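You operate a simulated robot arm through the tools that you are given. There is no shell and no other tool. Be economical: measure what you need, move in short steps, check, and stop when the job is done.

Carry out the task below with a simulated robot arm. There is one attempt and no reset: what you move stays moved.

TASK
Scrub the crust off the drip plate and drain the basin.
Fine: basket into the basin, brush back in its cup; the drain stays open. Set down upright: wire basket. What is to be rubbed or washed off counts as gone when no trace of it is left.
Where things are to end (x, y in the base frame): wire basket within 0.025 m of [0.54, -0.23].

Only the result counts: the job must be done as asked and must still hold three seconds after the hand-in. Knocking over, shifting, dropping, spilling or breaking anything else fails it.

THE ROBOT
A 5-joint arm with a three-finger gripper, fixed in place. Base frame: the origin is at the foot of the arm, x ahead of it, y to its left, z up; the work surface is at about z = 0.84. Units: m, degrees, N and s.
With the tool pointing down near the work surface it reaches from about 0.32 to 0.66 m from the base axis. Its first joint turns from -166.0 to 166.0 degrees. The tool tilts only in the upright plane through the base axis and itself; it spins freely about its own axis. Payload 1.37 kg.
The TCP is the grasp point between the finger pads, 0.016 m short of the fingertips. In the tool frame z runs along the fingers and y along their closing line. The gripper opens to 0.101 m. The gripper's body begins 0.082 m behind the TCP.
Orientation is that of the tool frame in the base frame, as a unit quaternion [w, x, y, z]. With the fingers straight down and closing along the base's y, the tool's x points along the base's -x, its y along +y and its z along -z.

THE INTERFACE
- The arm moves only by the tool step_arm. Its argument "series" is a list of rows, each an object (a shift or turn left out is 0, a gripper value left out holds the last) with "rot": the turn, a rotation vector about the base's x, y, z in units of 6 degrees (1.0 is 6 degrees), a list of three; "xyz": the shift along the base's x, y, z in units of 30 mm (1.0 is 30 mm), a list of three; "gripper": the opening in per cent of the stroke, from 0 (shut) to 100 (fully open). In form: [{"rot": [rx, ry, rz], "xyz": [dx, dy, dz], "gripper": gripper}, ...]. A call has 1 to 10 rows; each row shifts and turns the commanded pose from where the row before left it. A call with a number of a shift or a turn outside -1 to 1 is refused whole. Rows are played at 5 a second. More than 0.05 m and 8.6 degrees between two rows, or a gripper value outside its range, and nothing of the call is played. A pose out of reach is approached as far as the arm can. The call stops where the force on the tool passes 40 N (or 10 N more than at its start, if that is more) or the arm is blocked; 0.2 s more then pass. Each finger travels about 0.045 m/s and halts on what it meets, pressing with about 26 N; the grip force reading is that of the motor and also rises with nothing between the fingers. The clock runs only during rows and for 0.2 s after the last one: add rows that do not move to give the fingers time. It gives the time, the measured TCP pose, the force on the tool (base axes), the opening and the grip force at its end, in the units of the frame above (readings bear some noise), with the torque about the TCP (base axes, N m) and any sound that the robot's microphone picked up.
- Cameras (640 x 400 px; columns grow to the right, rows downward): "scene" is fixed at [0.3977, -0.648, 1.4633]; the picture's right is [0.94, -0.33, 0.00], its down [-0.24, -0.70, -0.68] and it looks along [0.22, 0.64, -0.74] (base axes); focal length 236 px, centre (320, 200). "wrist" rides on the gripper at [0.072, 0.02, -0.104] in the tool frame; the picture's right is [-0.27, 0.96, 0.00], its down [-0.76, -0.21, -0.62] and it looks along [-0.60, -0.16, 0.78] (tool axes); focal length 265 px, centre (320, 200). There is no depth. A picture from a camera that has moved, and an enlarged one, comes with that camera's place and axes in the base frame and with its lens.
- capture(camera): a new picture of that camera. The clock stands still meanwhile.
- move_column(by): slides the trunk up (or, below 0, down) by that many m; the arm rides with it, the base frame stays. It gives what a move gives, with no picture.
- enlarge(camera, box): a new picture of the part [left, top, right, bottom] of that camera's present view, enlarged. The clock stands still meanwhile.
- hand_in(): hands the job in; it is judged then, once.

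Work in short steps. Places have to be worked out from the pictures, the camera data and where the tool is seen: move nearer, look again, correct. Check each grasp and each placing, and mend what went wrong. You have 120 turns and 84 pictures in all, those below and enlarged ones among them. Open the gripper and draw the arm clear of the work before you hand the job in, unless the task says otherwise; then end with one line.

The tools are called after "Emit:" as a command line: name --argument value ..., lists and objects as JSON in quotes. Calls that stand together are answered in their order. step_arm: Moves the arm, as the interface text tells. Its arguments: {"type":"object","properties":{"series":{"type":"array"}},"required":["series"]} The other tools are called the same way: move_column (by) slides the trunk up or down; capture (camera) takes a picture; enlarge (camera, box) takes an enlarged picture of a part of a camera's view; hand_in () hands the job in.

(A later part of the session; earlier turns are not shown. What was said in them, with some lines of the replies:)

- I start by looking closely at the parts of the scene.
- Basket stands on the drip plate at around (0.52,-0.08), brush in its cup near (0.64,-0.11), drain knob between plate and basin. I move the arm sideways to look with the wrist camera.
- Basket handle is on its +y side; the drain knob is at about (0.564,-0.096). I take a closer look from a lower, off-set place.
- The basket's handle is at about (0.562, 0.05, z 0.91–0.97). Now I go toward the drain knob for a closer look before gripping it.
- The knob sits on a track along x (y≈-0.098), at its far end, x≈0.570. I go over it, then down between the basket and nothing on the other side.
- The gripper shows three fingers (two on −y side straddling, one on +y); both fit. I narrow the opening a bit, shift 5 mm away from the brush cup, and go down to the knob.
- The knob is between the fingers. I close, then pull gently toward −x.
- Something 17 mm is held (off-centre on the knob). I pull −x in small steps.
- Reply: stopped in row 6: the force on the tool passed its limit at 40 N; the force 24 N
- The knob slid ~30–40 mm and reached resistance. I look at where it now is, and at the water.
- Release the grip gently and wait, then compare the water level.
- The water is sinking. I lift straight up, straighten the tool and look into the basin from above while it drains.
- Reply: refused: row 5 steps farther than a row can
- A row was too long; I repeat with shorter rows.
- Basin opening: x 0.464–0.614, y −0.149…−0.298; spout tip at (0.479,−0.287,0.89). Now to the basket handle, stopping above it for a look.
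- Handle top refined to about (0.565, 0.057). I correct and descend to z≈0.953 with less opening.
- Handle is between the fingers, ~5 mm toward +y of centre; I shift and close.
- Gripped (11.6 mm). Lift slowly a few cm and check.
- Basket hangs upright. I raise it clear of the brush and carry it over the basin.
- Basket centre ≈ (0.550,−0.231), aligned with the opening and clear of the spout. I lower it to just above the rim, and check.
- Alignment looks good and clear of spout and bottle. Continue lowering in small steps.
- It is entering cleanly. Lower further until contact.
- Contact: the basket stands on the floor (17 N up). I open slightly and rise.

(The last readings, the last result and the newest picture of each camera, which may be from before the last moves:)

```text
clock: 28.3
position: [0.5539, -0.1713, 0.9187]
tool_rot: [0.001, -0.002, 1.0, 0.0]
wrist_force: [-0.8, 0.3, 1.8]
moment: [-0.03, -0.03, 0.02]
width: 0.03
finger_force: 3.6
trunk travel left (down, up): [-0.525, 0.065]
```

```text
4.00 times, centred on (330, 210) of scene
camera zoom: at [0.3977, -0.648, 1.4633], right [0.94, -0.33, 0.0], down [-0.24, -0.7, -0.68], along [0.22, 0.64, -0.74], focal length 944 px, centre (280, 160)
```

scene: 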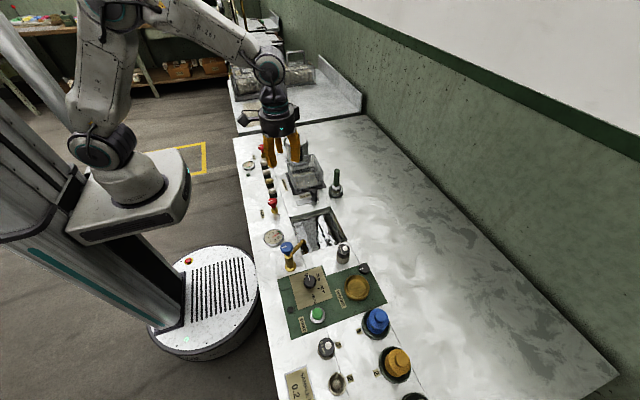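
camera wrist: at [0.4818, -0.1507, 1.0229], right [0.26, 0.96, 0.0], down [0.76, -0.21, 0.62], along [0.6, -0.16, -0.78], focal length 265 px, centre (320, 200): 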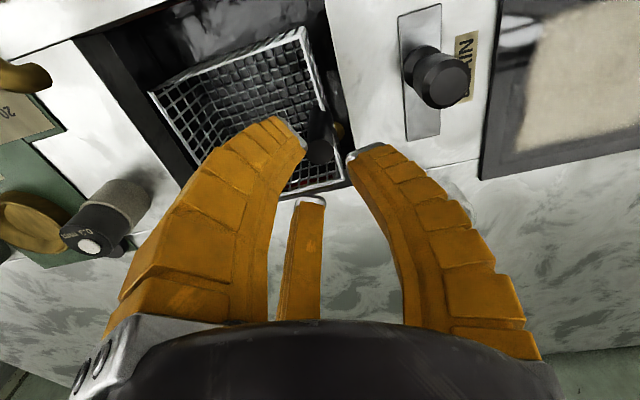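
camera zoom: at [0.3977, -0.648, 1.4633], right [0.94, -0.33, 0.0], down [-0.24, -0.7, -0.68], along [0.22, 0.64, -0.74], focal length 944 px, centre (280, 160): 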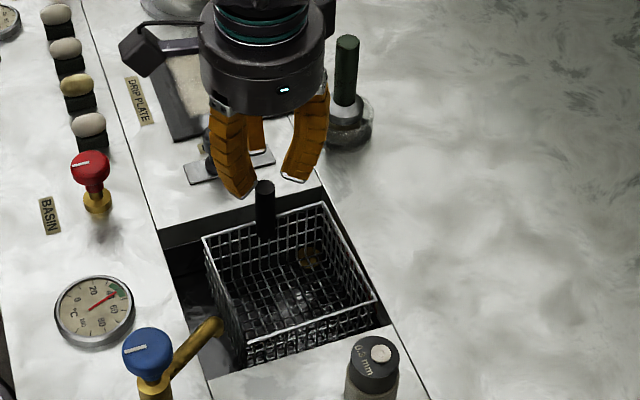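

Basket stands upright in the basin, centre ≈ (0.552,−0.225). Now the brush: refined estimate (0.648,−0.095), top z≈0.95. I rise and go over it.

Emit:
step_arm --series '[{"xyz": [0, 0, 1]}, {"xyz": [0, 0, 1]}, {"xyz": [0, 0, 1], "gripper": 55}, {"xyz": [0.8, 0.6, 0.5]}, {"xyz": [0.8, 0.7, 0]}, {"xyz": [0.8, 0.7, 0]}, {"xyz": [0.7, 0.57, 0]}, {}]'

Emit:
capture --camera "wrist"

Emit:
enlarge --camera "scene" --box '[260, 120, 420, 220]'

```text
clock: 30.1
position: [0.6419, -0.0934, 1.0224]
tool_rot: [-0.001, -0.002, 1.0, -0.001]
wrist_force: [-0.7, 0.3, 0.0]
moment: [-0.03, 0.04, -0.02]
width: 0.059
finger_force: 2.3
out of reach, approached as far as the arm can: row 7
trunk travel left (down, up): [-0.525, 0.065]
```

```text
38 pictures are left
camera wrist: at [0.5706, -0.0726, 1.1256], right [0.26, 0.96, 0.0], down [0.76, -0.21, 0.62], along [0.6, -0.16, -0.79], focal length 265 px, centre (320, 200)
```

wrist: 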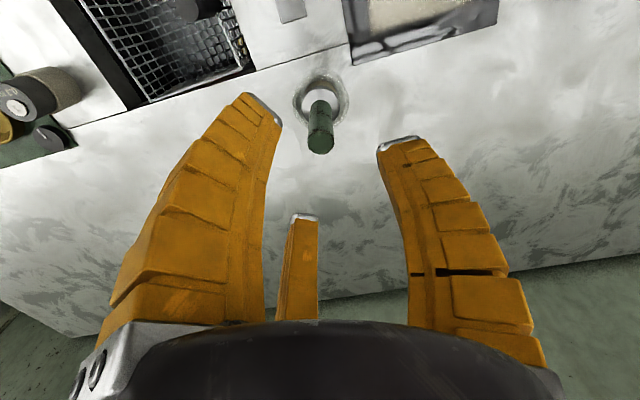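

```text
4.00 times, centred on (340, 170) of scene
camera zoom: at [0.3977, -0.648, 1.4633], right [0.94, -0.33, 0.0], down [-0.24, -0.7, -0.68], along [0.22, 0.64, -0.74], focal length 944 px, centre (240, 320)
```

zoom: 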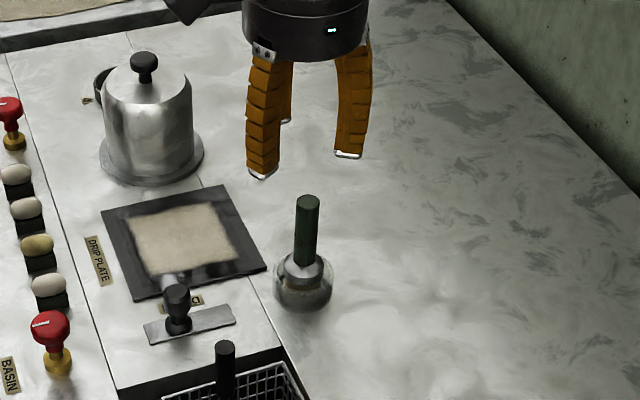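

Brush at about (0.652,−0.093), at the edge of reach. I descend while nudging outward.

Emit:
step_arm --series '[{"xyz": [0, 0, -1]}, {"xyz": [0, 0, -1]}, {"xyz": [0.15, 0, -1]}, {"xyz": [0.1, 0, 0]}, {}]'

Emit:
capture --camera "wrist"

```text
clock: 31.3
position: [0.6498, -0.0927, 0.9326]
tool_rot: [-0.002, -0.001, 1.0, 0.0]
wrist_force: [-0.1, -1.2, 0.3]
moment: [-0.06, 0.0, 0.02]
width: 0.0593
finger_force: 2.4
trunk travel left (down, up): [-0.525, 0.065]
```

```text
36 pictures are left
camera wrist: at [0.5777, -0.0725, 1.0365], right [0.26, 0.96, 0.0], down [0.76, -0.21, 0.62], along [0.6, -0.16, -0.78], focal length 265 px, centre (320, 200)
```

wrist: 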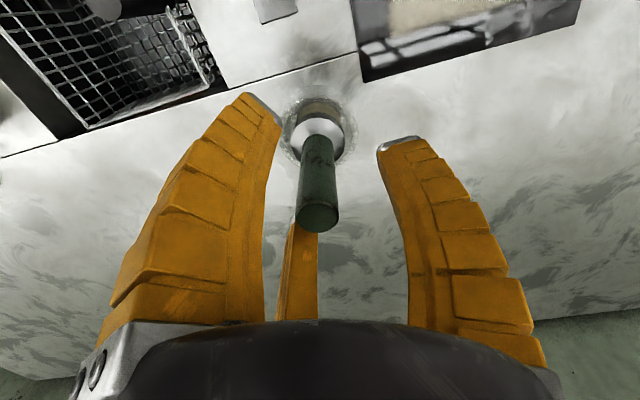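

Handle is centred between fingers. Close on it.

Emit:
step_arm --series '[{"xyz": [0, 0, -0.25]}, {"gripper": 0}, {}, {}, {}, {}, {}]'

```text
clock: 32.9
position: [0.651, -0.0927, 0.9265]
tool_rot: [0.001, -0.001, 1.0, 0.0]
wrist_force: [-0.5, 2.6, 5.1]
moment: [0.09, 0.03, -0.01]
width: 0.0143
finger_force: 26.7
trunk travel left (down, up): [-0.525, 0.065]
```

Gripped (14 mm). Lift straight up in small steps.

Emit:
step_arm --series '[{"xyz": [0, 0, 0.3]}, {"xyz": [0, 0, 0.4]}, {"xyz": [0, 0, 0.4]}, {"xyz": [0, 0, 0.4]}, {}]'

Emit:
enlarge --camera "scene" --box '[260, 120, 420, 220]'

```text
clock: 34.1
position: [0.65, -0.092, 0.9687]
tool_rot: [-0.001, -0.001, 1.0, 0.001]
wrist_force: [0.0, -0.8, -1.7]
moment: [-0.01, 0.0, -0.01]
width: 0.0124
finger_force: 25.8
trunk travel left (down, up): [-0.525, 0.065]
```

```text
4.00 times, centred on (340, 170) of scene
camera zoom: at [0.3977, -0.648, 1.4633], right [0.94, -0.33, 0.0], down [-0.24, -0.7, -0.68], along [0.22, 0.64, -0.74], focal length 944 px, centre (240, 320)
```

zoom: 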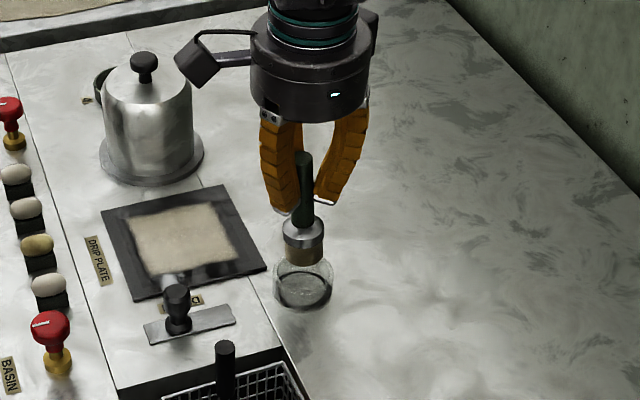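

Brush is out with ~35 mm wide head. Crust spans about x 0.517–0.613, y −0.036…0.047. I move over its near corner and come down close.

Emit:
step_arm --series '[{"xyz": [0, 0, 0.6]}, {"xyz": [-0.5, 0.5, 0]}, {"xyz": [-0.5, 0.75, 0]}, {"xyz": [-0.5, 0.75, 0]}, {"xyz": [0, 0, -0.8]}, {"xyz": [0, 0, -0.6]}, {}]'

Emit:
enlarge --camera "scene" --box '[260, 120, 388, 200]'

Emit:
capture --camera "wrist"

```text
clock: 35.7
position: [0.6037, -0.0323, 0.945]
tool_rot: [0.0, -0.001, 1.0, 0.001]
wrist_force: [-0.7, 0.0, -1.7]
moment: [0.02, 0.0, -0.01]
width: 0.0123
finger_force: 26.1
trunk travel left (down, up): [-0.525, 0.065]
```

```text
5.00 times, centred on (324, 160) of scene
camera zoom: at [0.3977, -0.648, 1.4633], right [0.94, -0.33, 0.0], down [-0.24, -0.7, -0.68], along [0.22, 0.64, -0.74], focal length 1180 px, centre (300, 400)
```

zoom: 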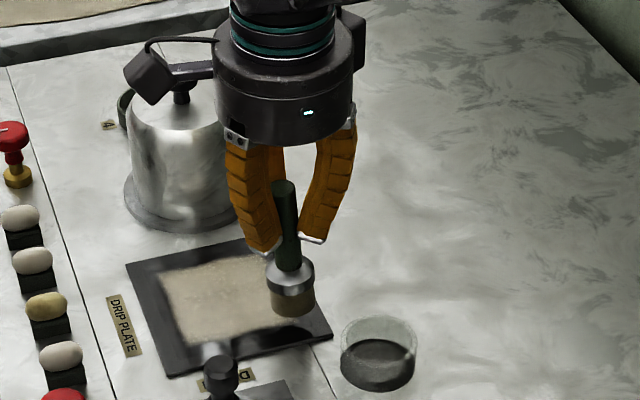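

```text
33 pictures are left
camera wrist: at [0.5325, -0.0126, 1.0496], right [0.26, 0.96, 0.0], down [0.76, -0.21, 0.62], along [0.6, -0.16, -0.79], focal length 265 px, centre (320, 200)
```

wrist: 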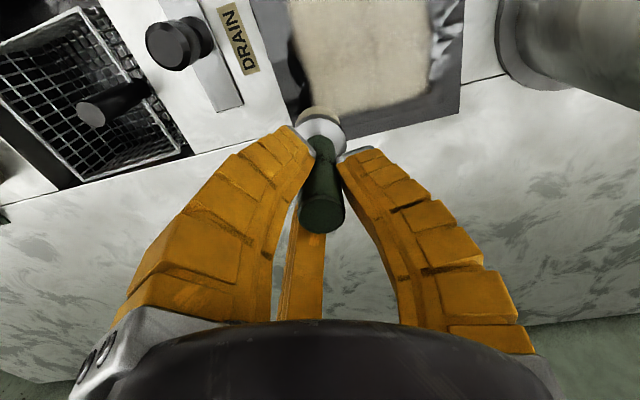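

Brush hovers just above the crust's corner. Lower in 3 mm steps for light contact.

Emit:
step_arm --series '[{"xyz": [0, 0, -0.12]}, {"xyz": [0, 0, -0.12]}, {}]'

Emit:
step_arm --series '[{"xyz": [0, 0, -0.1]}, {"xyz": [0, 0, -0.1]}, {}]'

```text
clock: 36.5
position: [0.6044, -0.0322, 0.9366]
tool_rot: [0.0, -0.001, 1.0, 0.0]
wrist_force: [-0.2, -1.0, -0.6]
moment: [0.01, 0.02, 0.0]
width: 0.0123
finger_force: 26.5
trunk travel left (down, up): [-0.525, 0.065]
```

```text
clock: 37.3
position: [0.6052, -0.0333, 0.9324]
tool_rot: [-0.001, 0.0, 1.0, 0.0]
wrist_force: [-0.1, 0.6, -1.4]
moment: [-0.01, -0.01, -0.01]
width: 0.0125
finger_force: 26.3
trunk travel left (down, up): [-0.525, 0.065]
```

Emit:
step_arm --series '[{"xyz": [0, 0, -0.1]}, {"xyz": [0, 0, -0.1]}, {}]'

Emit:
step_arm --series '[{"xyz": [0, 0, -0.05]}, {"xyz": [0, 0, -0.05]}, {}]'

```text
clock: 38.1
position: [0.6051, -0.0332, 0.9253]
tool_rot: [-0.001, -0.001, 1.0, -0.001]
wrist_force: [0.9, 0.0, -0.4]
moment: [0.0, 0.0, -0.03]
width: 0.0124
finger_force: 26.2
trunk travel left (down, up): [-0.525, 0.065]
```

```text
clock: 38.9
position: [0.6038, -0.0327, 0.9249]
tool_rot: [0.001, 0.0, 1.0, 0.0]
wrist_force: [1.2, -1.9, 11.0]
moment: [-0.11, 0.01, 0.01]
width: 0.0162
finger_force: 25.8
trunk travel left (down, up): [-0.525, 0.065]
```

Contact at 11 N. I ease off by ~1 mm and make a trial stroke along +y.

Emit:
step_arm --series '[{"xyz": [0, 0, -0.0]}, {"xyz": [0, 0.4, 0]}, {"xyz": [0, 0.4, 0]}, {"xyz": [0, 0.4, 0]}, {"xyz": [0, 0.4, 0]}, {"xyz": [0, 0.4, 0]}, {"xyz": [0, 0.4, 0]}, {"xyz": [0, 0.2, 0]}, {}]'

Emit:
enlarge --camera "scene" --box '[260, 120, 388, 200]'

```text
clock: 40.9
position: [0.6039, 0.045, 0.9243]
tool_rot: [-0.001, -0.001, 1.0, 0.001]
wrist_force: [0.2, -5.4, 14.3]
moment: [-0.27, 0.14, 0.03]
width: 0.0169
finger_force: 25.7
trunk travel left (down, up): [-0.525, 0.065]
```

```text
5.00 times, centred on (324, 160) of scene
camera zoom: at [0.3977, -0.648, 1.4633], right [0.94, -0.33, 0.0], down [-0.24, -0.7, -0.68], along [0.22, 0.64, -0.74], focal length 1180 px, centre (300, 400)
```

zoom: 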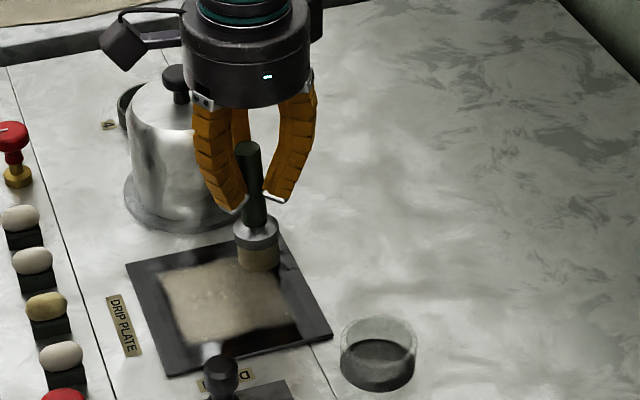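

The stroke cleans (right strip gone). I continue the raster toward −x, two strokes per call, slightly lighter.

Emit:
step_arm --series '[{"xyz": [-0.4, 0, 0.02]}, {"xyz": [0, -0.65, 0]}, {"xyz": [0, -0.65, 0]}, {"xyz": [0, -0.65, 0]}, {"xyz": [0, -0.65, 0]}, {"xyz": [-0.4, 0, 0]}, {"xyz": [0, 0.65, 0]}, {"xyz": [0, 0.65, 0]}, {"xyz": [0, 0.65, 0]}, {"xyz": [0, 0.65, 0]}]'

Emit:
enlarge --camera "scene" --box '[260, 120, 388, 200]'

```text
clock: 43.1
position: [0.5812, 0.0462, 0.9243]
tool_rot: [-0.001, -0.001, 1.0, 0.0]
wrist_force: [-0.8, -1.2, 7.6]
moment: [0.01, 0.09, -0.02]
width: 0.0147
finger_force: 26.0
trunk travel left (down, up): [-0.525, 0.065]
```

```text
5.00 times, centred on (324, 160) of scene
camera zoom: at [0.3977, -0.648, 1.4633], right [0.94, -0.33, 0.0], down [-0.24, -0.7, -0.68], along [0.22, 0.64, -0.74], focal length 1180 px, centre (300, 400)
```

zoom: 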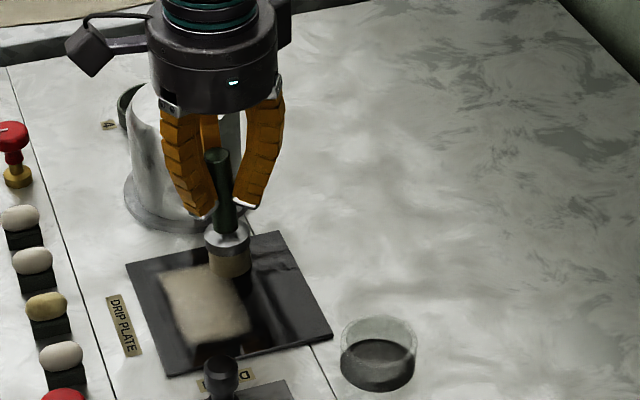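

Working well. Continue.

Emit:
step_arm --series '[{"xyz": [-0.4, 0, 0]}, {"xyz": [0, -0.67, 0]}, {"xyz": [0, -0.67, 0]}, {"xyz": [0, -0.67, 0]}, {"xyz": [0, -0.67, 0]}, {"xyz": [-0.4, 0, 0]}, {"xyz": [0, 0.67, 0]}, {"xyz": [0, 0.67, 0]}, {"xyz": [0, 0.67, 0]}, {"xyz": [0, 0.67, 0]}]'

Emit:
step_arm --series '[{"xyz": [-0.4, 0, 0]}, {"xyz": [0, -0.67, 0]}, {"xyz": [0, -0.67, 0]}, {"xyz": [0, -0.67, 0]}, {"xyz": [0, -0.67, 0]}, {"xyz": [-0.4, 0, 0]}, {"xyz": [0, 0.67, 0]}, {"xyz": [0, 0.67, 0]}, {"xyz": [0, 0.67, 0]}, {"xyz": [0, 0.67, 0]}]'

Emit:
enlarge --camera "scene" --box '[260, 120, 388, 200]'

```text
clock: 45.3
position: [0.5564, 0.0456, 0.923]
tool_rot: [-0.002, -0.001, 1.0, 0.0]
wrist_force: [0.0, -0.3, 5.9]
moment: [-0.01, 0.09, 0.01]
width: 0.0145
finger_force: 26.1
trunk travel left (down, up): [-0.525, 0.065]
```

```text
clock: 47.5
position: [0.5327, 0.0455, 0.9245]
tool_rot: [-0.001, -0.002, 1.0, 0.0]
wrist_force: [0.3, -0.4, 4.4]
moment: [0.05, 0.07, -0.01]
width: 0.0137
finger_force: 26.3
trunk travel left (down, up): [-0.525, 0.065]
```

```text
5.00 times, centred on (324, 160) of scene
camera zoom: at [0.3977, -0.648, 1.4633], right [0.94, -0.33, 0.0], down [-0.24, -0.7, -0.68], along [0.22, 0.64, -0.74], focal length 1180 px, centre (300, 400)
```

zoom: 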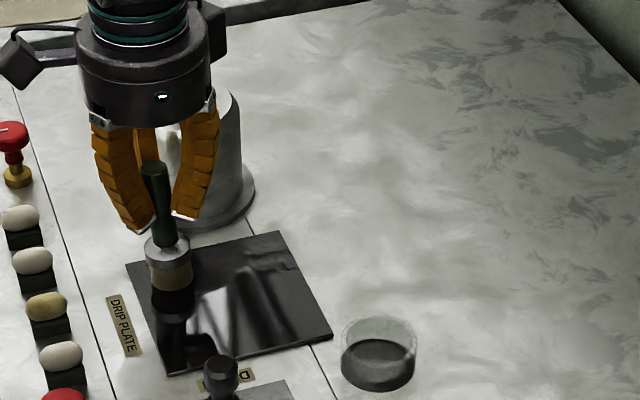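

Nearly clean. One more line at x≈0.523 down and back, then lift and look.

Emit:
step_arm --series '[{"xyz": [-0.3, 0, -0.03]}, {"xyz": [0, -0.69, 0]}, {"xyz": [0, -0.69, 0]}, {"xyz": [0, -0.69, 0]}, {"xyz": [0, -0.69, 0]}, {"xyz": [0, 0.69, 0]}, {"xyz": [0, 0.69, 0]}, {"xyz": [0, 0.69, 0]}, {"xyz": [0, 0.69, 0]}]'

Emit:
step_arm --series '[{"xyz": [0, 0, 0.7]}, {"xyz": [0, 0, 0.7]}, {"xyz": [1, -1, 0]}, {"xyz": [1, -1, 0.5]}, {"xyz": [1, -1, 0]}, {"xyz": [0.5, -0.9, 0]}, {}]'

Emit:
enlarge --camera "scene" --box '[260, 130, 356, 190]'

Emit:
capture --camera "wrist"

```text
clock: 49.5
position: [0.5237, 0.0462, 0.9228]
tool_rot: [-0.001, -0.001, 1.0, 0.0]
wrist_force: [-0.2, -2.1, 9.3]
moment: [-0.02, 0.08, 0.02]
width: 0.0155
finger_force: 26.4
trunk travel left (down, up): [-0.525, 0.065]
```

```text
clock: 51.1
position: [0.6293, -0.0712, 0.9799]
tool_rot: [-0.001, -0.001, 1.0, 0.001]
wrist_force: [-1.1, 0.2, -0.7]
moment: [0.02, -0.01, -0.05]
width: 0.0125
finger_force: 25.8
trunk travel left (down, up): [-0.525, 0.065]
```

```text
6.67 times, centred on (308, 160) of scene
camera zoom: at [0.3977, -0.648, 1.4633], right [0.94, -0.33, 0.0], down [-0.24, -0.7, -0.68], along [0.22, 0.64, -0.74], focal length 1573 px, centre (400, 467)
```

zoom: 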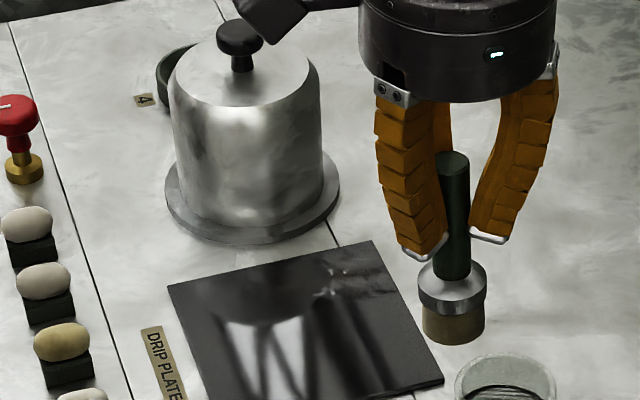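

```text
28 pictures are left
camera wrist: at [0.5569, -0.0517, 1.0834], right [0.26, 0.96, 0.0], down [0.76, -0.21, 0.62], along [0.6, -0.16, -0.79], focal length 265 px, centre (320, 200)
```

wrist: 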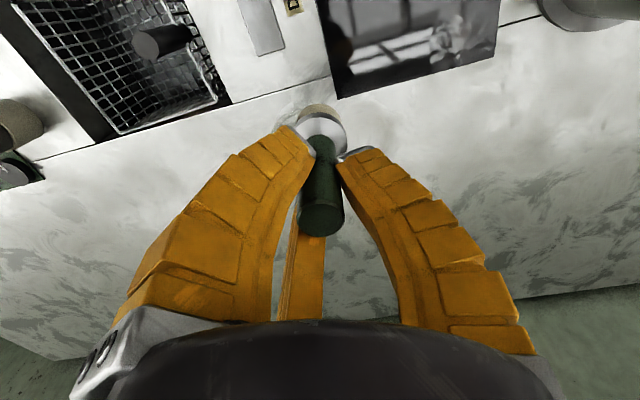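

There is a light spot near the plate's far corner; I enlarge it in both cameras.

Emit:
enlarge --camera "scene" --box '[280, 160, 344, 200]'

Emit:
enlarge --camera "wrist" --box '[310, 0, 550, 120]'

```text
10.00 times, centred on (312, 180) of scene
camera zoom: at [0.3977, -0.648, 1.4633], right [0.94, -0.33, 0.0], down [-0.24, -0.7, -0.68], along [0.22, 0.64, -0.74], focal length 2359 px, centre (400, 400)
```

zoom: 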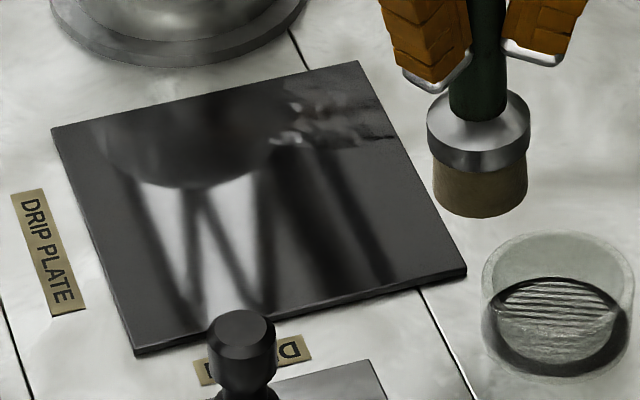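

```text
2.67 times, centred on (430, 60) of wrist
camera zoom: at [0.5569, -0.0517, 1.0834], right [0.26, 0.96, 0.0], down [0.76, -0.21, 0.62], along [0.6, -0.16, -0.79], focal length 708 px, centre (27, 573)
```

zoom: 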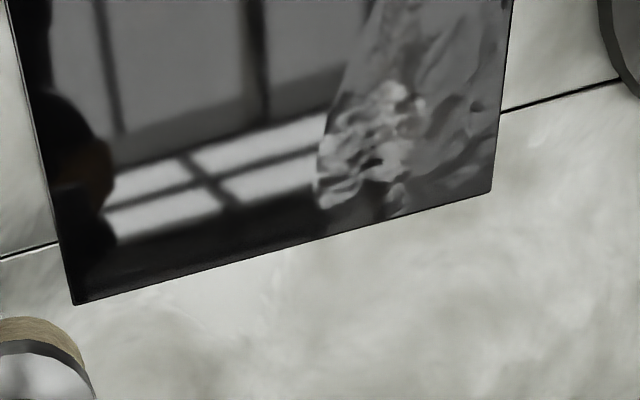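

Those look like reflections (they spread past the crust area), but I re-scrub that corner to be sure and compare.

Emit:
step_arm --series '[{"xyz": [-0.3, 0.9, 0]}, {"xyz": [-0.3, 0.9, 0]}, {"xyz": [0, 0.9, -0.6]}, {"xyz": [0, 0, -0.7]}, {"xyz": [0, 0, -0.45]}, {}]'

Emit:
step_arm --series '[{"xyz": [0, 0, -0.1]}, {"xyz": [0, 0, -0.06]}, {}]'

```text
clock: 52.5
position: [0.6117, 0.0111, 0.9256]
tool_rot: [-0.001, -0.001, 1.0, 0.0]
wrist_force: [1.0, 0.5, -0.6]
moment: [-0.01, 0.02, 0.01]
width: 0.0124
finger_force: 25.3
trunk travel left (down, up): [-0.525, 0.065]
```

```text
clock: 53.3
position: [0.6118, 0.0091, 0.9228]
tool_rot: [0.0, -0.002, 1.0, 0.001]
wrist_force: [1.6, -0.3, 7.7]
moment: [0.0, 0.05, -0.03]
width: 0.0153
finger_force: 25.8
trunk travel left (down, up): [-0.525, 0.065]
```

Emit:
step_arm --series '[{"xyz": [-0.1, 0.5, 0]}, {"xyz": [0, 0.5, 0]}, {"xyz": [0, 0.4, 0]}, {"xyz": [-0.35, 0, 0]}, {"xyz": [0, -0.6, 0]}, {"xyz": [-0.3, -0.4, 0]}, {"xyz": [0, 0.5, 0]}, {"xyz": [0, 0.5, 0]}, {"xyz": [0.3, 0, 0]}, {}]'

Emit:
step_arm --series '[{"xyz": [0, 0, 0.7]}, {"xyz": [0, 0, 0.7]}, {"xyz": [0.3, -1, 0]}, {"xyz": [0.5, -1, 0.5]}, {"xyz": [0.5, -1, 0]}, {"xyz": [0, -0.6, 0]}, {}]'

Emit:
enlarge --camera "scene" --box '[280, 160, 344, 200]'

Emit:
capture --camera "wrist"

```text
clock: 55.5
position: [0.5963, 0.0518, 0.9221]
tool_rot: [-0.002, -0.001, 1.0, 0.0]
wrist_force: [-3.3, 1.1, 5.6]
moment: [0.07, 0.35, -0.02]
width: 0.0153
finger_force: 26.3
trunk travel left (down, up): [-0.525, 0.065]
```

```text
clock: 57.1
position: [0.636, -0.0566, 0.9802]
tool_rot: [0.0, -0.001, 1.0, 0.0]
wrist_force: [0.0, -0.3, -1.7]
moment: [-0.01, -0.01, 0.0]
width: 0.0126
finger_force: 25.3
trunk travel left (down, up): [-0.525, 0.065]
```

```text
10.00 times, centred on (312, 180) of scene
camera zoom: at [0.3977, -0.648, 1.4633], right [0.94, -0.33, 0.0], down [-0.24, -0.7, -0.68], along [0.22, 0.64, -0.74], focal length 2359 px, centre (400, 400)
```

zoom: 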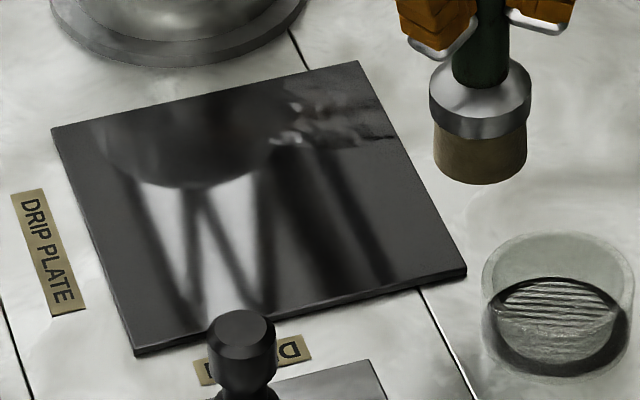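

```text
24 pictures are left
camera wrist: at [0.564, -0.0368, 1.0834], right [0.26, 0.96, 0.0], down [0.76, -0.21, 0.62], along [0.6, -0.16, -0.79], focal length 265 px, centre (320, 200)
```

wrist: 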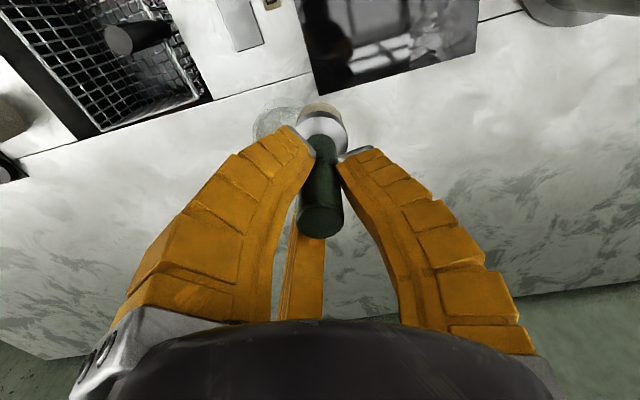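

The pattern is unchanged, so it is a reflection; the plate is clean. Now back over the cup at (0.651,−0.093).

Emit:
step_arm --series '[{"xyz": [0.25, -0.6, 0]}, {"xyz": [0.2, -0.6, 0]}, {}, {}]'

Emit:
enlarge --camera "scene" --box '[290, 150, 370, 200]'

Emit:
capture --camera "wrist"

```text
clock: 58.1
position: [0.6512, -0.093, 0.9787]
tool_rot: [-0.001, -0.001, 1.0, 0.0]
wrist_force: [-0.1, -0.6, -1.4]
moment: [0.01, -0.01, -0.03]
width: 0.0126
finger_force: 25.9
trunk travel left (down, up): [-0.525, 0.065]
```

```text
8.00 times, centred on (330, 175) of scene
camera zoom: at [0.3977, -0.648, 1.4633], right [0.94, -0.33, 0.0], down [-0.24, -0.7, -0.68], along [0.22, 0.64, -0.74], focal length 1887 px, centre (240, 400)
```

zoom: 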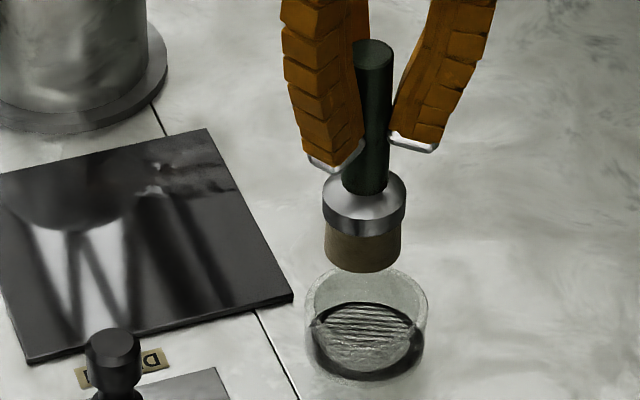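

```text
22 pictures are left
camera wrist: at [0.5781, -0.0721, 1.083], right [0.26, 0.96, 0.0], down [0.76, -0.21, 0.62], along [0.6, -0.16, -0.79], focal length 265 px, centre (320, 200)
```

wrist: 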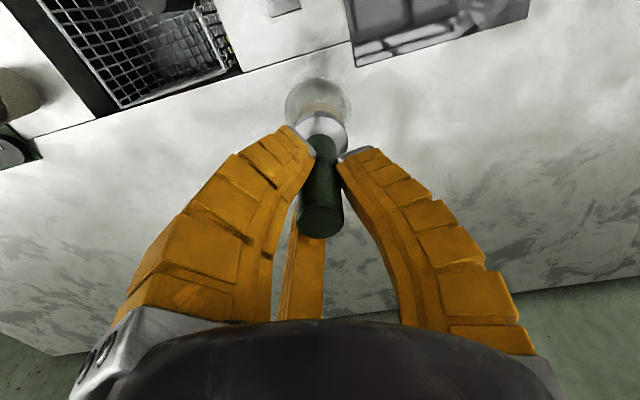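

Aligned within a few mm over the cup. Lower slowly.

Emit:
step_arm --series '[{"xyz": [0.05, 0, -0.4]}, {"xyz": [0, 0, -0.4]}, {"xyz": [0, 0, -0.4]}, {"xyz": [0, 0, -0.3]}, {}]'

Emit:
enlarge --camera "scene" --box '[290, 150, 370, 200]'

```text
clock: 59.3
position: [0.6521, -0.0922, 0.9334]
tool_rot: [-0.001, -0.002, 1.0, 0.0]
wrist_force: [0.2, 0.1, -1.3]
moment: [-0.02, -0.03, 0.01]
width: 0.0127
finger_force: 25.8
trunk travel left (down, up): [-0.525, 0.065]
```

```text
8.00 times, centred on (330, 175) of scene
camera zoom: at [0.3977, -0.648, 1.4633], right [0.94, -0.33, 0.0], down [-0.24, -0.7, -0.68], along [0.22, 0.64, -0.74], focal length 1887 px, centre (240, 400)
```

zoom: 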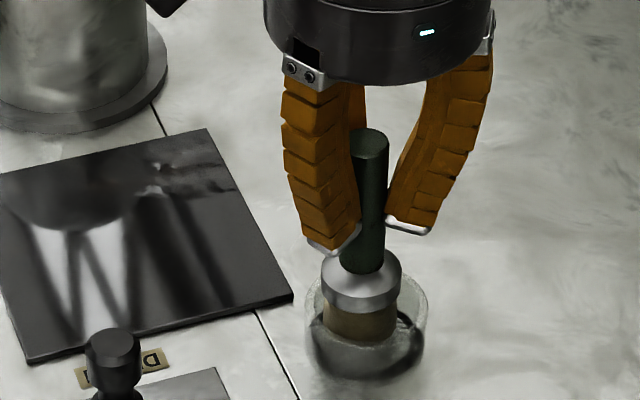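

Inside the cup. Down the last millimetres until light contact.

Emit:
step_arm --series '[{"xyz": [0, 0, -0.15]}, {"xyz": [0, 0, -0.1]}, {}]'

```text
clock: 60.1
position: [0.6505, -0.0928, 0.926]
tool_rot: [-0.001, -0.001, 1.0, 0.0]
wrist_force: [0.8, -0.1, -1.5]
moment: [0.03, 0.02, 0.03]
width: 0.0126
finger_force: 26.0
trunk travel left (down, up): [-0.525, 0.065]
```

Emit:
step_arm --series '[{"xyz": [0, 0, -0.08]}, {"xyz": [0, 0, -0.06]}, {}]'

```text
clock: 60.9
position: [0.6505, -0.0922, 0.9222]
tool_rot: [0.0, -0.001, 1.0, 0.0]
wrist_force: [1.3, -0.4, 2.6]
moment: [0.02, -0.01, 0.0]
width: 0.0137
finger_force: 25.9
trunk travel left (down, up): [-0.525, 0.065]
```

Contact. Open gently and rise.

Emit:
step_arm --series '[{"gripper": 20}, {"gripper": 45}, {}, {}, {"xyz": [0, 0, 0.5]}, {"xyz": [0, 0, 1]}, {"xyz": [-0.1, 0, 1]}, {"xyz": [-1, 0, 1]}, {"xyz": [-1, 0, 1]}, {}]'

Emit:
step_arm --series '[{"xyz": [-1, 0, 0.5]}, {"xyz": [-1, 0.5, 0]}, {"xyz": [-1, 0.5, 0]}, {"xyz": [-1, 1, 0]}, {"xyz": [0, 1, 0]}, {"xyz": [0, 1, 0]}, {}]'

Emit:
capture --camera "scene"

Emit:
enlarge --camera "scene" --box '[265, 140, 393, 260]'

Emit:
capture --camera "wrist"

```text
clock: 63.1
position: [0.6336, -0.0953, 1.0455]
tool_rot: [-0.002, 0.0, 1.0, 0.0]
wrist_force: [-0.3, 0.1, -0.2]
moment: [0.01, -0.02, -0.05]
width: 0.0497
finger_force: 2.8
out of reach, approached as far as the arm can: row 8, 9
trunk travel left (down, up): [-0.525, 0.065]
```

```text
clock: 64.7
position: [0.6358, -0.0278, 1.0632]
tool_rot: [-0.002, -0.001, 1.0, 0.0]
wrist_force: [0.3, -0.4, 0.2]
moment: [-0.03, 0.01, 0.0]
width: 0.0496
finger_force: 3.6
out of reach, approached as far as the arm can: row 1, 2, 3, 4, 5
trunk travel left (down, up): [-0.525, 0.065]
```

```text
20 pictures are left
```

scene: 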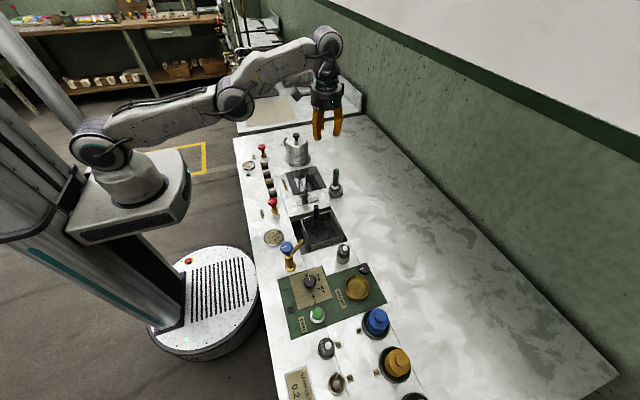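

```text
3.33 times, centred on (329, 200) of scene
camera zoom: at [0.3977, -0.648, 1.4633], right [0.94, -0.33, 0.0], down [-0.24, -0.7, -0.68], along [0.22, 0.64, -0.74], focal length 786 px, centre (290, 200)
```

zoom: 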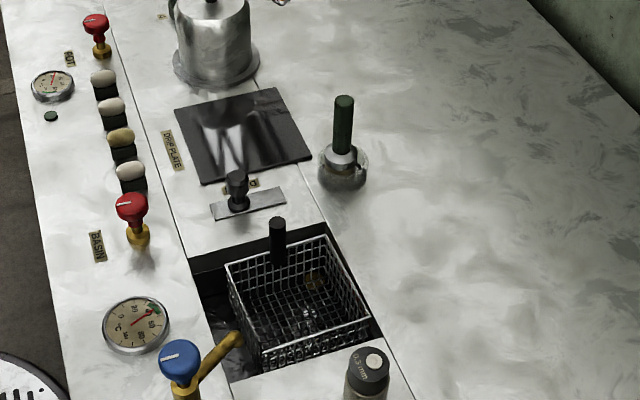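

```text
18 pictures are left
camera wrist: at [0.5637, -0.0071, 1.1672], right [0.26, 0.96, 0.0], down [0.76, -0.21, 0.62], along [0.6, -0.16, -0.79], focal length 265 px, centre (320, 200)
```

wrist: 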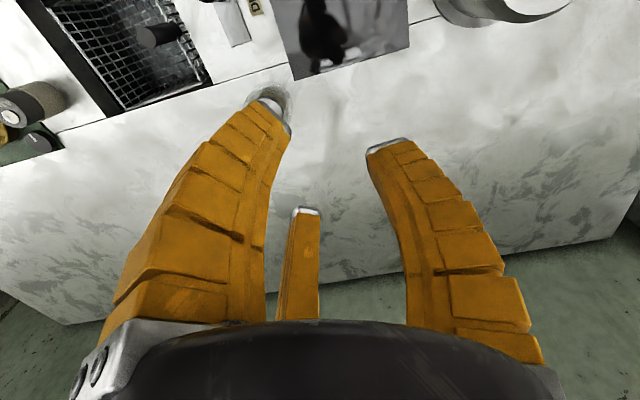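

The brush stands in its cup. I draw the arm back (−x) and look down at the basin and cup.

Emit:
step_arm --series '[{"xyz": [-1, 0, 0]}, {"xyz": [-1, -0.5, 0]}, {"xyz": [-1, -1, 0]}, {"xyz": [-1, -1, 0]}, {"xyz": [-1, -1, 0], "gripper": 100}, {"xyz": [-1, -1, 0]}, {"xyz": [-0.5, -1, 0]}, {"xyz": [0, -1, 0.5]}, {}]'

Emit:
capture --camera "wrist"

```text
clock: 66.7
position: [0.618, -0.1151, 1.089]
tool_rot: [0.0, -0.001, 1.0, -0.001]
wrist_force: [0.4, 0.0, -0.5]
moment: [-0.02, -0.03, -0.01]
width: 0.1008
finger_force: 0.1
out of reach, approached as far as the arm can: row 1, 2, 3, 4, 5, 6, 7, 8
trunk travel left (down, up): [-0.525, 0.065]
```

```text
17 pictures are left
camera wrist: at [0.5451, -0.0941, 1.1937], right [0.26, 0.96, 0.0], down [0.76, -0.21, 0.62], along [0.6, -0.16, -0.78], focal length 265 px, centre (320, 200)
```

wrist: 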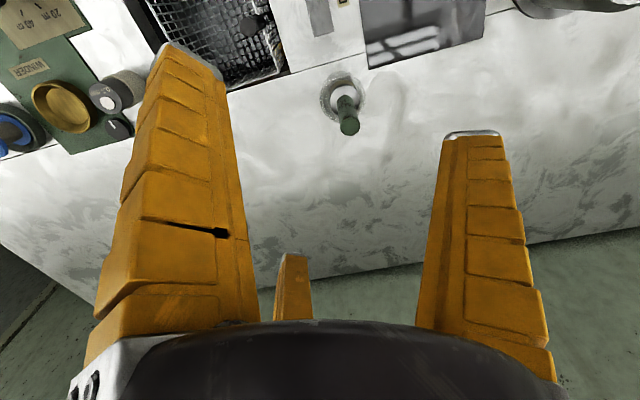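

The arm is stuck at its stretch limit; I come down a little and in, in smaller steps.

Emit:
step_arm --series '[{"xyz": [0, 0, -0.7]}, {"xyz": [-0.3, 0, -0.7]}, {"xyz": [-0.5, 0, 0]}, {"xyz": [-0.5, 0, 0]}, {}]'

```text
clock: 67.9
position: [0.6249, -0.1199, 1.0641]
tool_rot: [-0.001, -0.001, 1.0, 0.001]
wrist_force: [1.0, 0.0, -0.3]
moment: [0.0, 0.01, 0.01]
width: 0.1007
finger_force: 0.0
out of reach, approached as far as the arm can: row 1, 2, 3, 4
trunk travel left (down, up): [-0.525, 0.065]
```

Emit:
step_arm --series '[{"xyz": [-1, 0, 0]}, {"xyz": [-1, 0, 0]}, {"xyz": [-1, 0, 0]}, {"xyz": [-1, 0, 0]}, {}, {}, {}]'

```text
clock: 69.5
position: [0.6215, -0.1201, 1.0696]
tool_rot: [-0.002, 0.0, 1.0, 0.0]
wrist_force: [0.2, 0.1, -0.4]
moment: [-0.01, 0.0, 0.0]
width: 0.1007
finger_force: 0.1
out of reach, approached as far as the arm can: row 1, 2, 3, 4
trunk travel left (down, up): [-0.525, 0.065]
```

The arm is straight (singular). I move sideways over the free surface at y≈−0.01, then go down to bend the elbow again.

Emit:
step_arm --series '[{"xyz": [0, 1, 0], "gripper": 40}, {"xyz": [0, 1, 0]}, {"xyz": [0, 1, 0]}, {"xyz": [0, 0.7, 0]}, {}, {}]'

```text
clock: 70.9
position: [0.6332, -0.0092, 1.0726]
tool_rot: [-0.001, -0.002, 1.0, 0.001]
wrist_force: [0.1, 0.2, 0.3]
moment: [0.05, -0.02, 0.0]
width: 0.0447
finger_force: 3.2
out of reach, approached as far as the arm can: row 1, 2
trunk travel left (down, up): [-0.525, 0.065]
```

Emit:
step_arm --series '[{"xyz": [0, 0, -1]}, {"xyz": [0, 0, -1]}, {"xyz": [0, 0, -1]}, {"xyz": [0, 0, -1]}, {"xyz": [-0.3, 0, 0]}, {"xyz": [-0.5, 0, 0]}, {}]'

```text
clock: 72.5
position: [0.6338, -0.0099, 0.9614]
tool_rot: [0.0, 0.0, 1.0, 0.0]
wrist_force: [-0.5, -0.8, 0.0]
moment: [-0.03, 0.0, -0.02]
width: 0.0447
finger_force: 3.2
out of reach, approached as far as the arm can: row 1, 2, 3, 4, 5
trunk travel left (down, up): [-0.525, 0.065]
```

Emit:
step_arm --series '[{"xyz": [-0.7, 0, 0.0]}, {"xyz": [-0.8, 0, 0]}, {"xyz": [-0.8, 0, 0]}, {}]'

```text
clock: 73.5
position: [0.5633, -0.0103, 0.9601]
tool_rot: [0.0, 0.0, 1.0, 0.001]
wrist_force: [-0.5, -0.1, 0.5]
moment: [-0.02, 0.0, -0.03]
width: 0.0448
finger_force: 3.3
trunk travel left (down, up): [-0.525, 0.065]
```

Free again. I retract further in, up, then toward the basin for the last look.

Emit:
step_arm --series '[{"xyz": [-1, 0, 0.5]}, {"xyz": [-1, 0, 1]}, {"xyz": [-1, 0, 1]}, {"xyz": [0, -1, 1], "gripper": 100}, {"xyz": [0, -1, 0]}, {"xyz": [0, -1, 0]}, {"xyz": [0, -1, 0]}, {"xyz": [0, -1, 0]}, {"xyz": [0, -0.8, 0]}, {}]'

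Emit:
capture --camera "wrist"

Emit:
enlarge --camera "wrist" --box '[236, 50, 436, 210]'

Emit:
enlarge --camera "scene" --box '[270, 160, 370, 260]'

```text
clock: 75.7
position: [0.4744, -0.1834, 1.0656]
tool_rot: [0.0, 0.0, 1.0, 0.0]
wrist_force: [1.3, -0.2, 0.0]
moment: [-0.02, 0.04, 0.0]
width: 0.1006
finger_force: 0.1
trunk travel left (down, up): [-0.525, 0.065]
```

```text
16 pictures are left
camera wrist: at [0.4015, -0.1642, 1.1694], right [0.26, 0.96, 0.0], down [0.76, -0.21, 0.62], along [0.6, -0.16, -0.78], focal length 265 px, centre (320, 200)
```

wrist: 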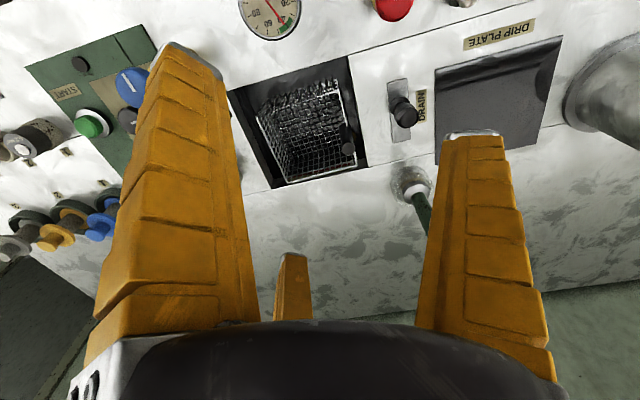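

```text
2.50 times, centred on (336, 130) of wrist
camera zoom: at [0.4015, -0.1642, 1.1694], right [0.26, 0.96, 0.0], down [0.76, -0.21, 0.62], along [0.6, -0.16, -0.78], focal length 664 px, centre (280, 375)
```

zoom: 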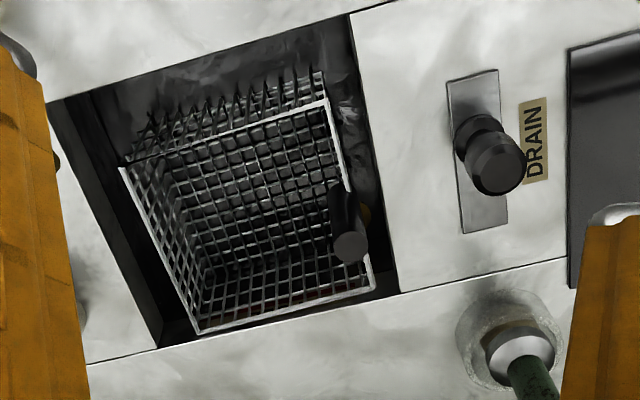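

```text
4.00 times, centred on (320, 210) of scene
camera zoom: at [0.3977, -0.648, 1.4633], right [0.94, -0.33, 0.0], down [-0.24, -0.7, -0.68], along [0.22, 0.64, -0.74], focal length 944 px, centre (320, 160)
```

zoom: 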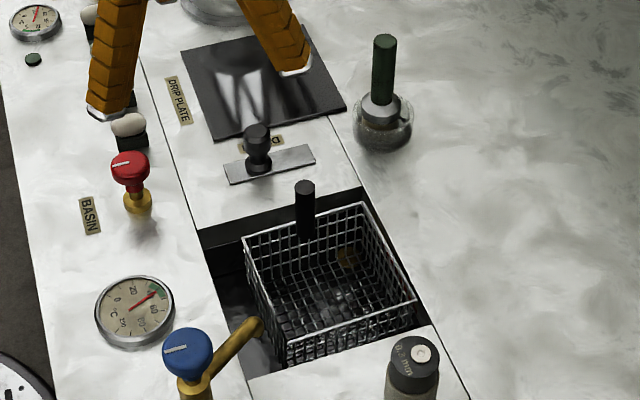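

Everything is in place. One close check that the basin floor is empty of water.

Emit:
enlarge --camera "scene" --box '[296, 205, 360, 257]'

Emit:
enlarge --camera "wrist" --box '[236, 50, 366, 190]'

```text
7.69 times, centred on (328, 231) of scene
camera zoom: at [0.3977, -0.648, 1.4633], right [0.94, -0.33, 0.0], down [-0.24, -0.7, -0.68], along [0.22, 0.64, -0.74], focal length 1815 px, centre (258, -38)
```

zoom: 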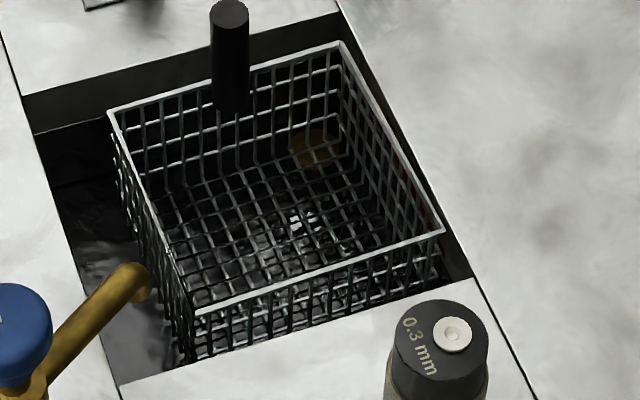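

```text
2.86 times, centred on (301, 120) of wrist
camera zoom: at [0.4015, -0.1642, 1.1694], right [0.26, 0.96, 0.0], down [0.76, -0.21, 0.62], along [0.6, -0.16, -0.78], focal length 758 px, centre (374, 429)
```

zoom: 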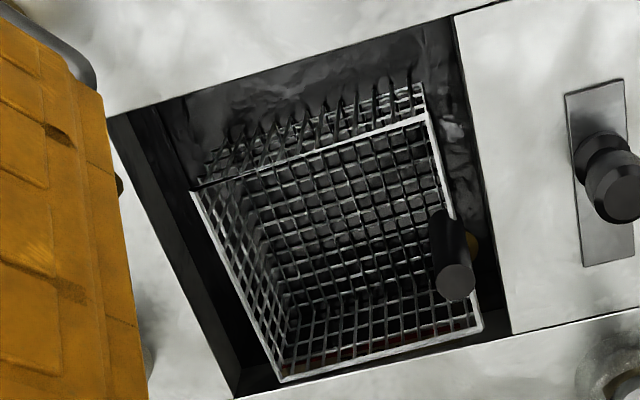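

I wait several seconds more, drawing the arm aside, and compare the floor line to make sure it no longer sinks.

Emit:
step_arm --series '[{"xyz": [-0.7, 1, 0.5]}, {"xyz": [-0.7, 1, 0.5]}, {"xyz": [-0.7, 1, 0.5]}, {}, {}, {}, {}, {}, {}, {}]'

Emit:
step_arm --series '[{}, {}, {}, {}, {}, {}, {}, {}, {}, {}]'

Emit:
step_arm --series '[{}, {}, {}, {}, {}, {}, {}, {}, {}, {}]'

Emit:
enlarge --camera "scene" --box '[296, 205, 360, 257]'

Emit:
capture --camera "scene"

```text
clock: 77.9
position: [0.4119, -0.0944, 1.1092]
tool_rot: [0.0, -0.001, 1.0, 0.0]
wrist_force: [-0.1, 0.5, 0.1]
moment: [0.02, 0.0, -0.01]
width: 0.1009
finger_force: 0.1
trunk travel left (down, up): [-0.525, 0.065]
```

```text
clock: 80.1
position: [0.4121, -0.0935, 1.1102]
tool_rot: [0.0, -0.002, 1.0, 0.0]
wrist_force: [0.2, -0.5, -0.1]
moment: [0.03, 0.01, 0.02]
width: 0.1005
finger_force: 0.1
trunk travel left (down, up): [-0.525, 0.065]
```

```text
clock: 82.3
position: [0.4114, -0.0948, 1.11]
tool_rot: [0.0, -0.001, 1.0, 0.0]
wrist_force: [0.4, 0.4, -0.3]
moment: [0.0, -0.01, 0.03]
width: 0.1008
finger_force: 0.1
trunk travel left (down, up): [-0.525, 0.065]
```

```text
7.69 times, centred on (328, 231) of scene
camera zoom: at [0.3977, -0.648, 1.4633], right [0.94, -0.33, 0.0], down [-0.24, -0.7, -0.68], along [0.22, 0.64, -0.74], focal length 1815 px, centre (258, -38)
```

zoom: 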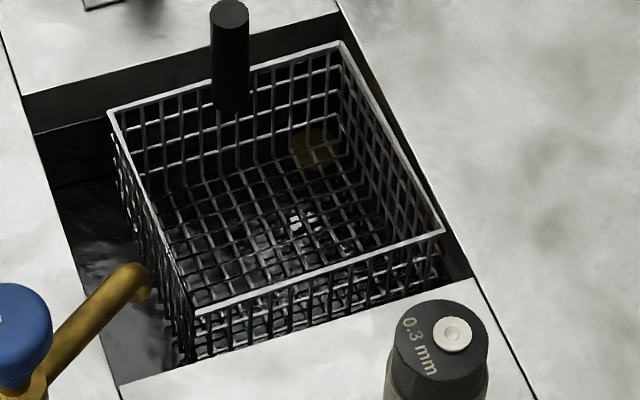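

```text
10 pictures are left
```

scene: 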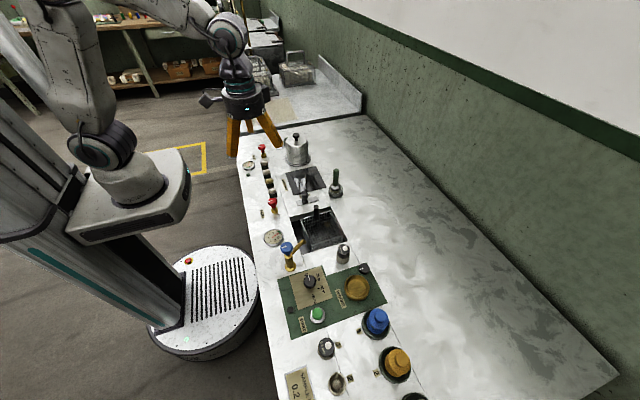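

The level no longer changes: the basin is drained, the plate is clean, and the basket and brush are in place. The gripper is open and clear of the work, so I hand in.

Emit:
hand_in

```text
The job is handed in.
```

I scrubbed the drip plate clean, drained the basin and left the drain open, set the basket upright in the basin about 0.015 m from its target (estimated from the pictures), and put the brush back in its cup.
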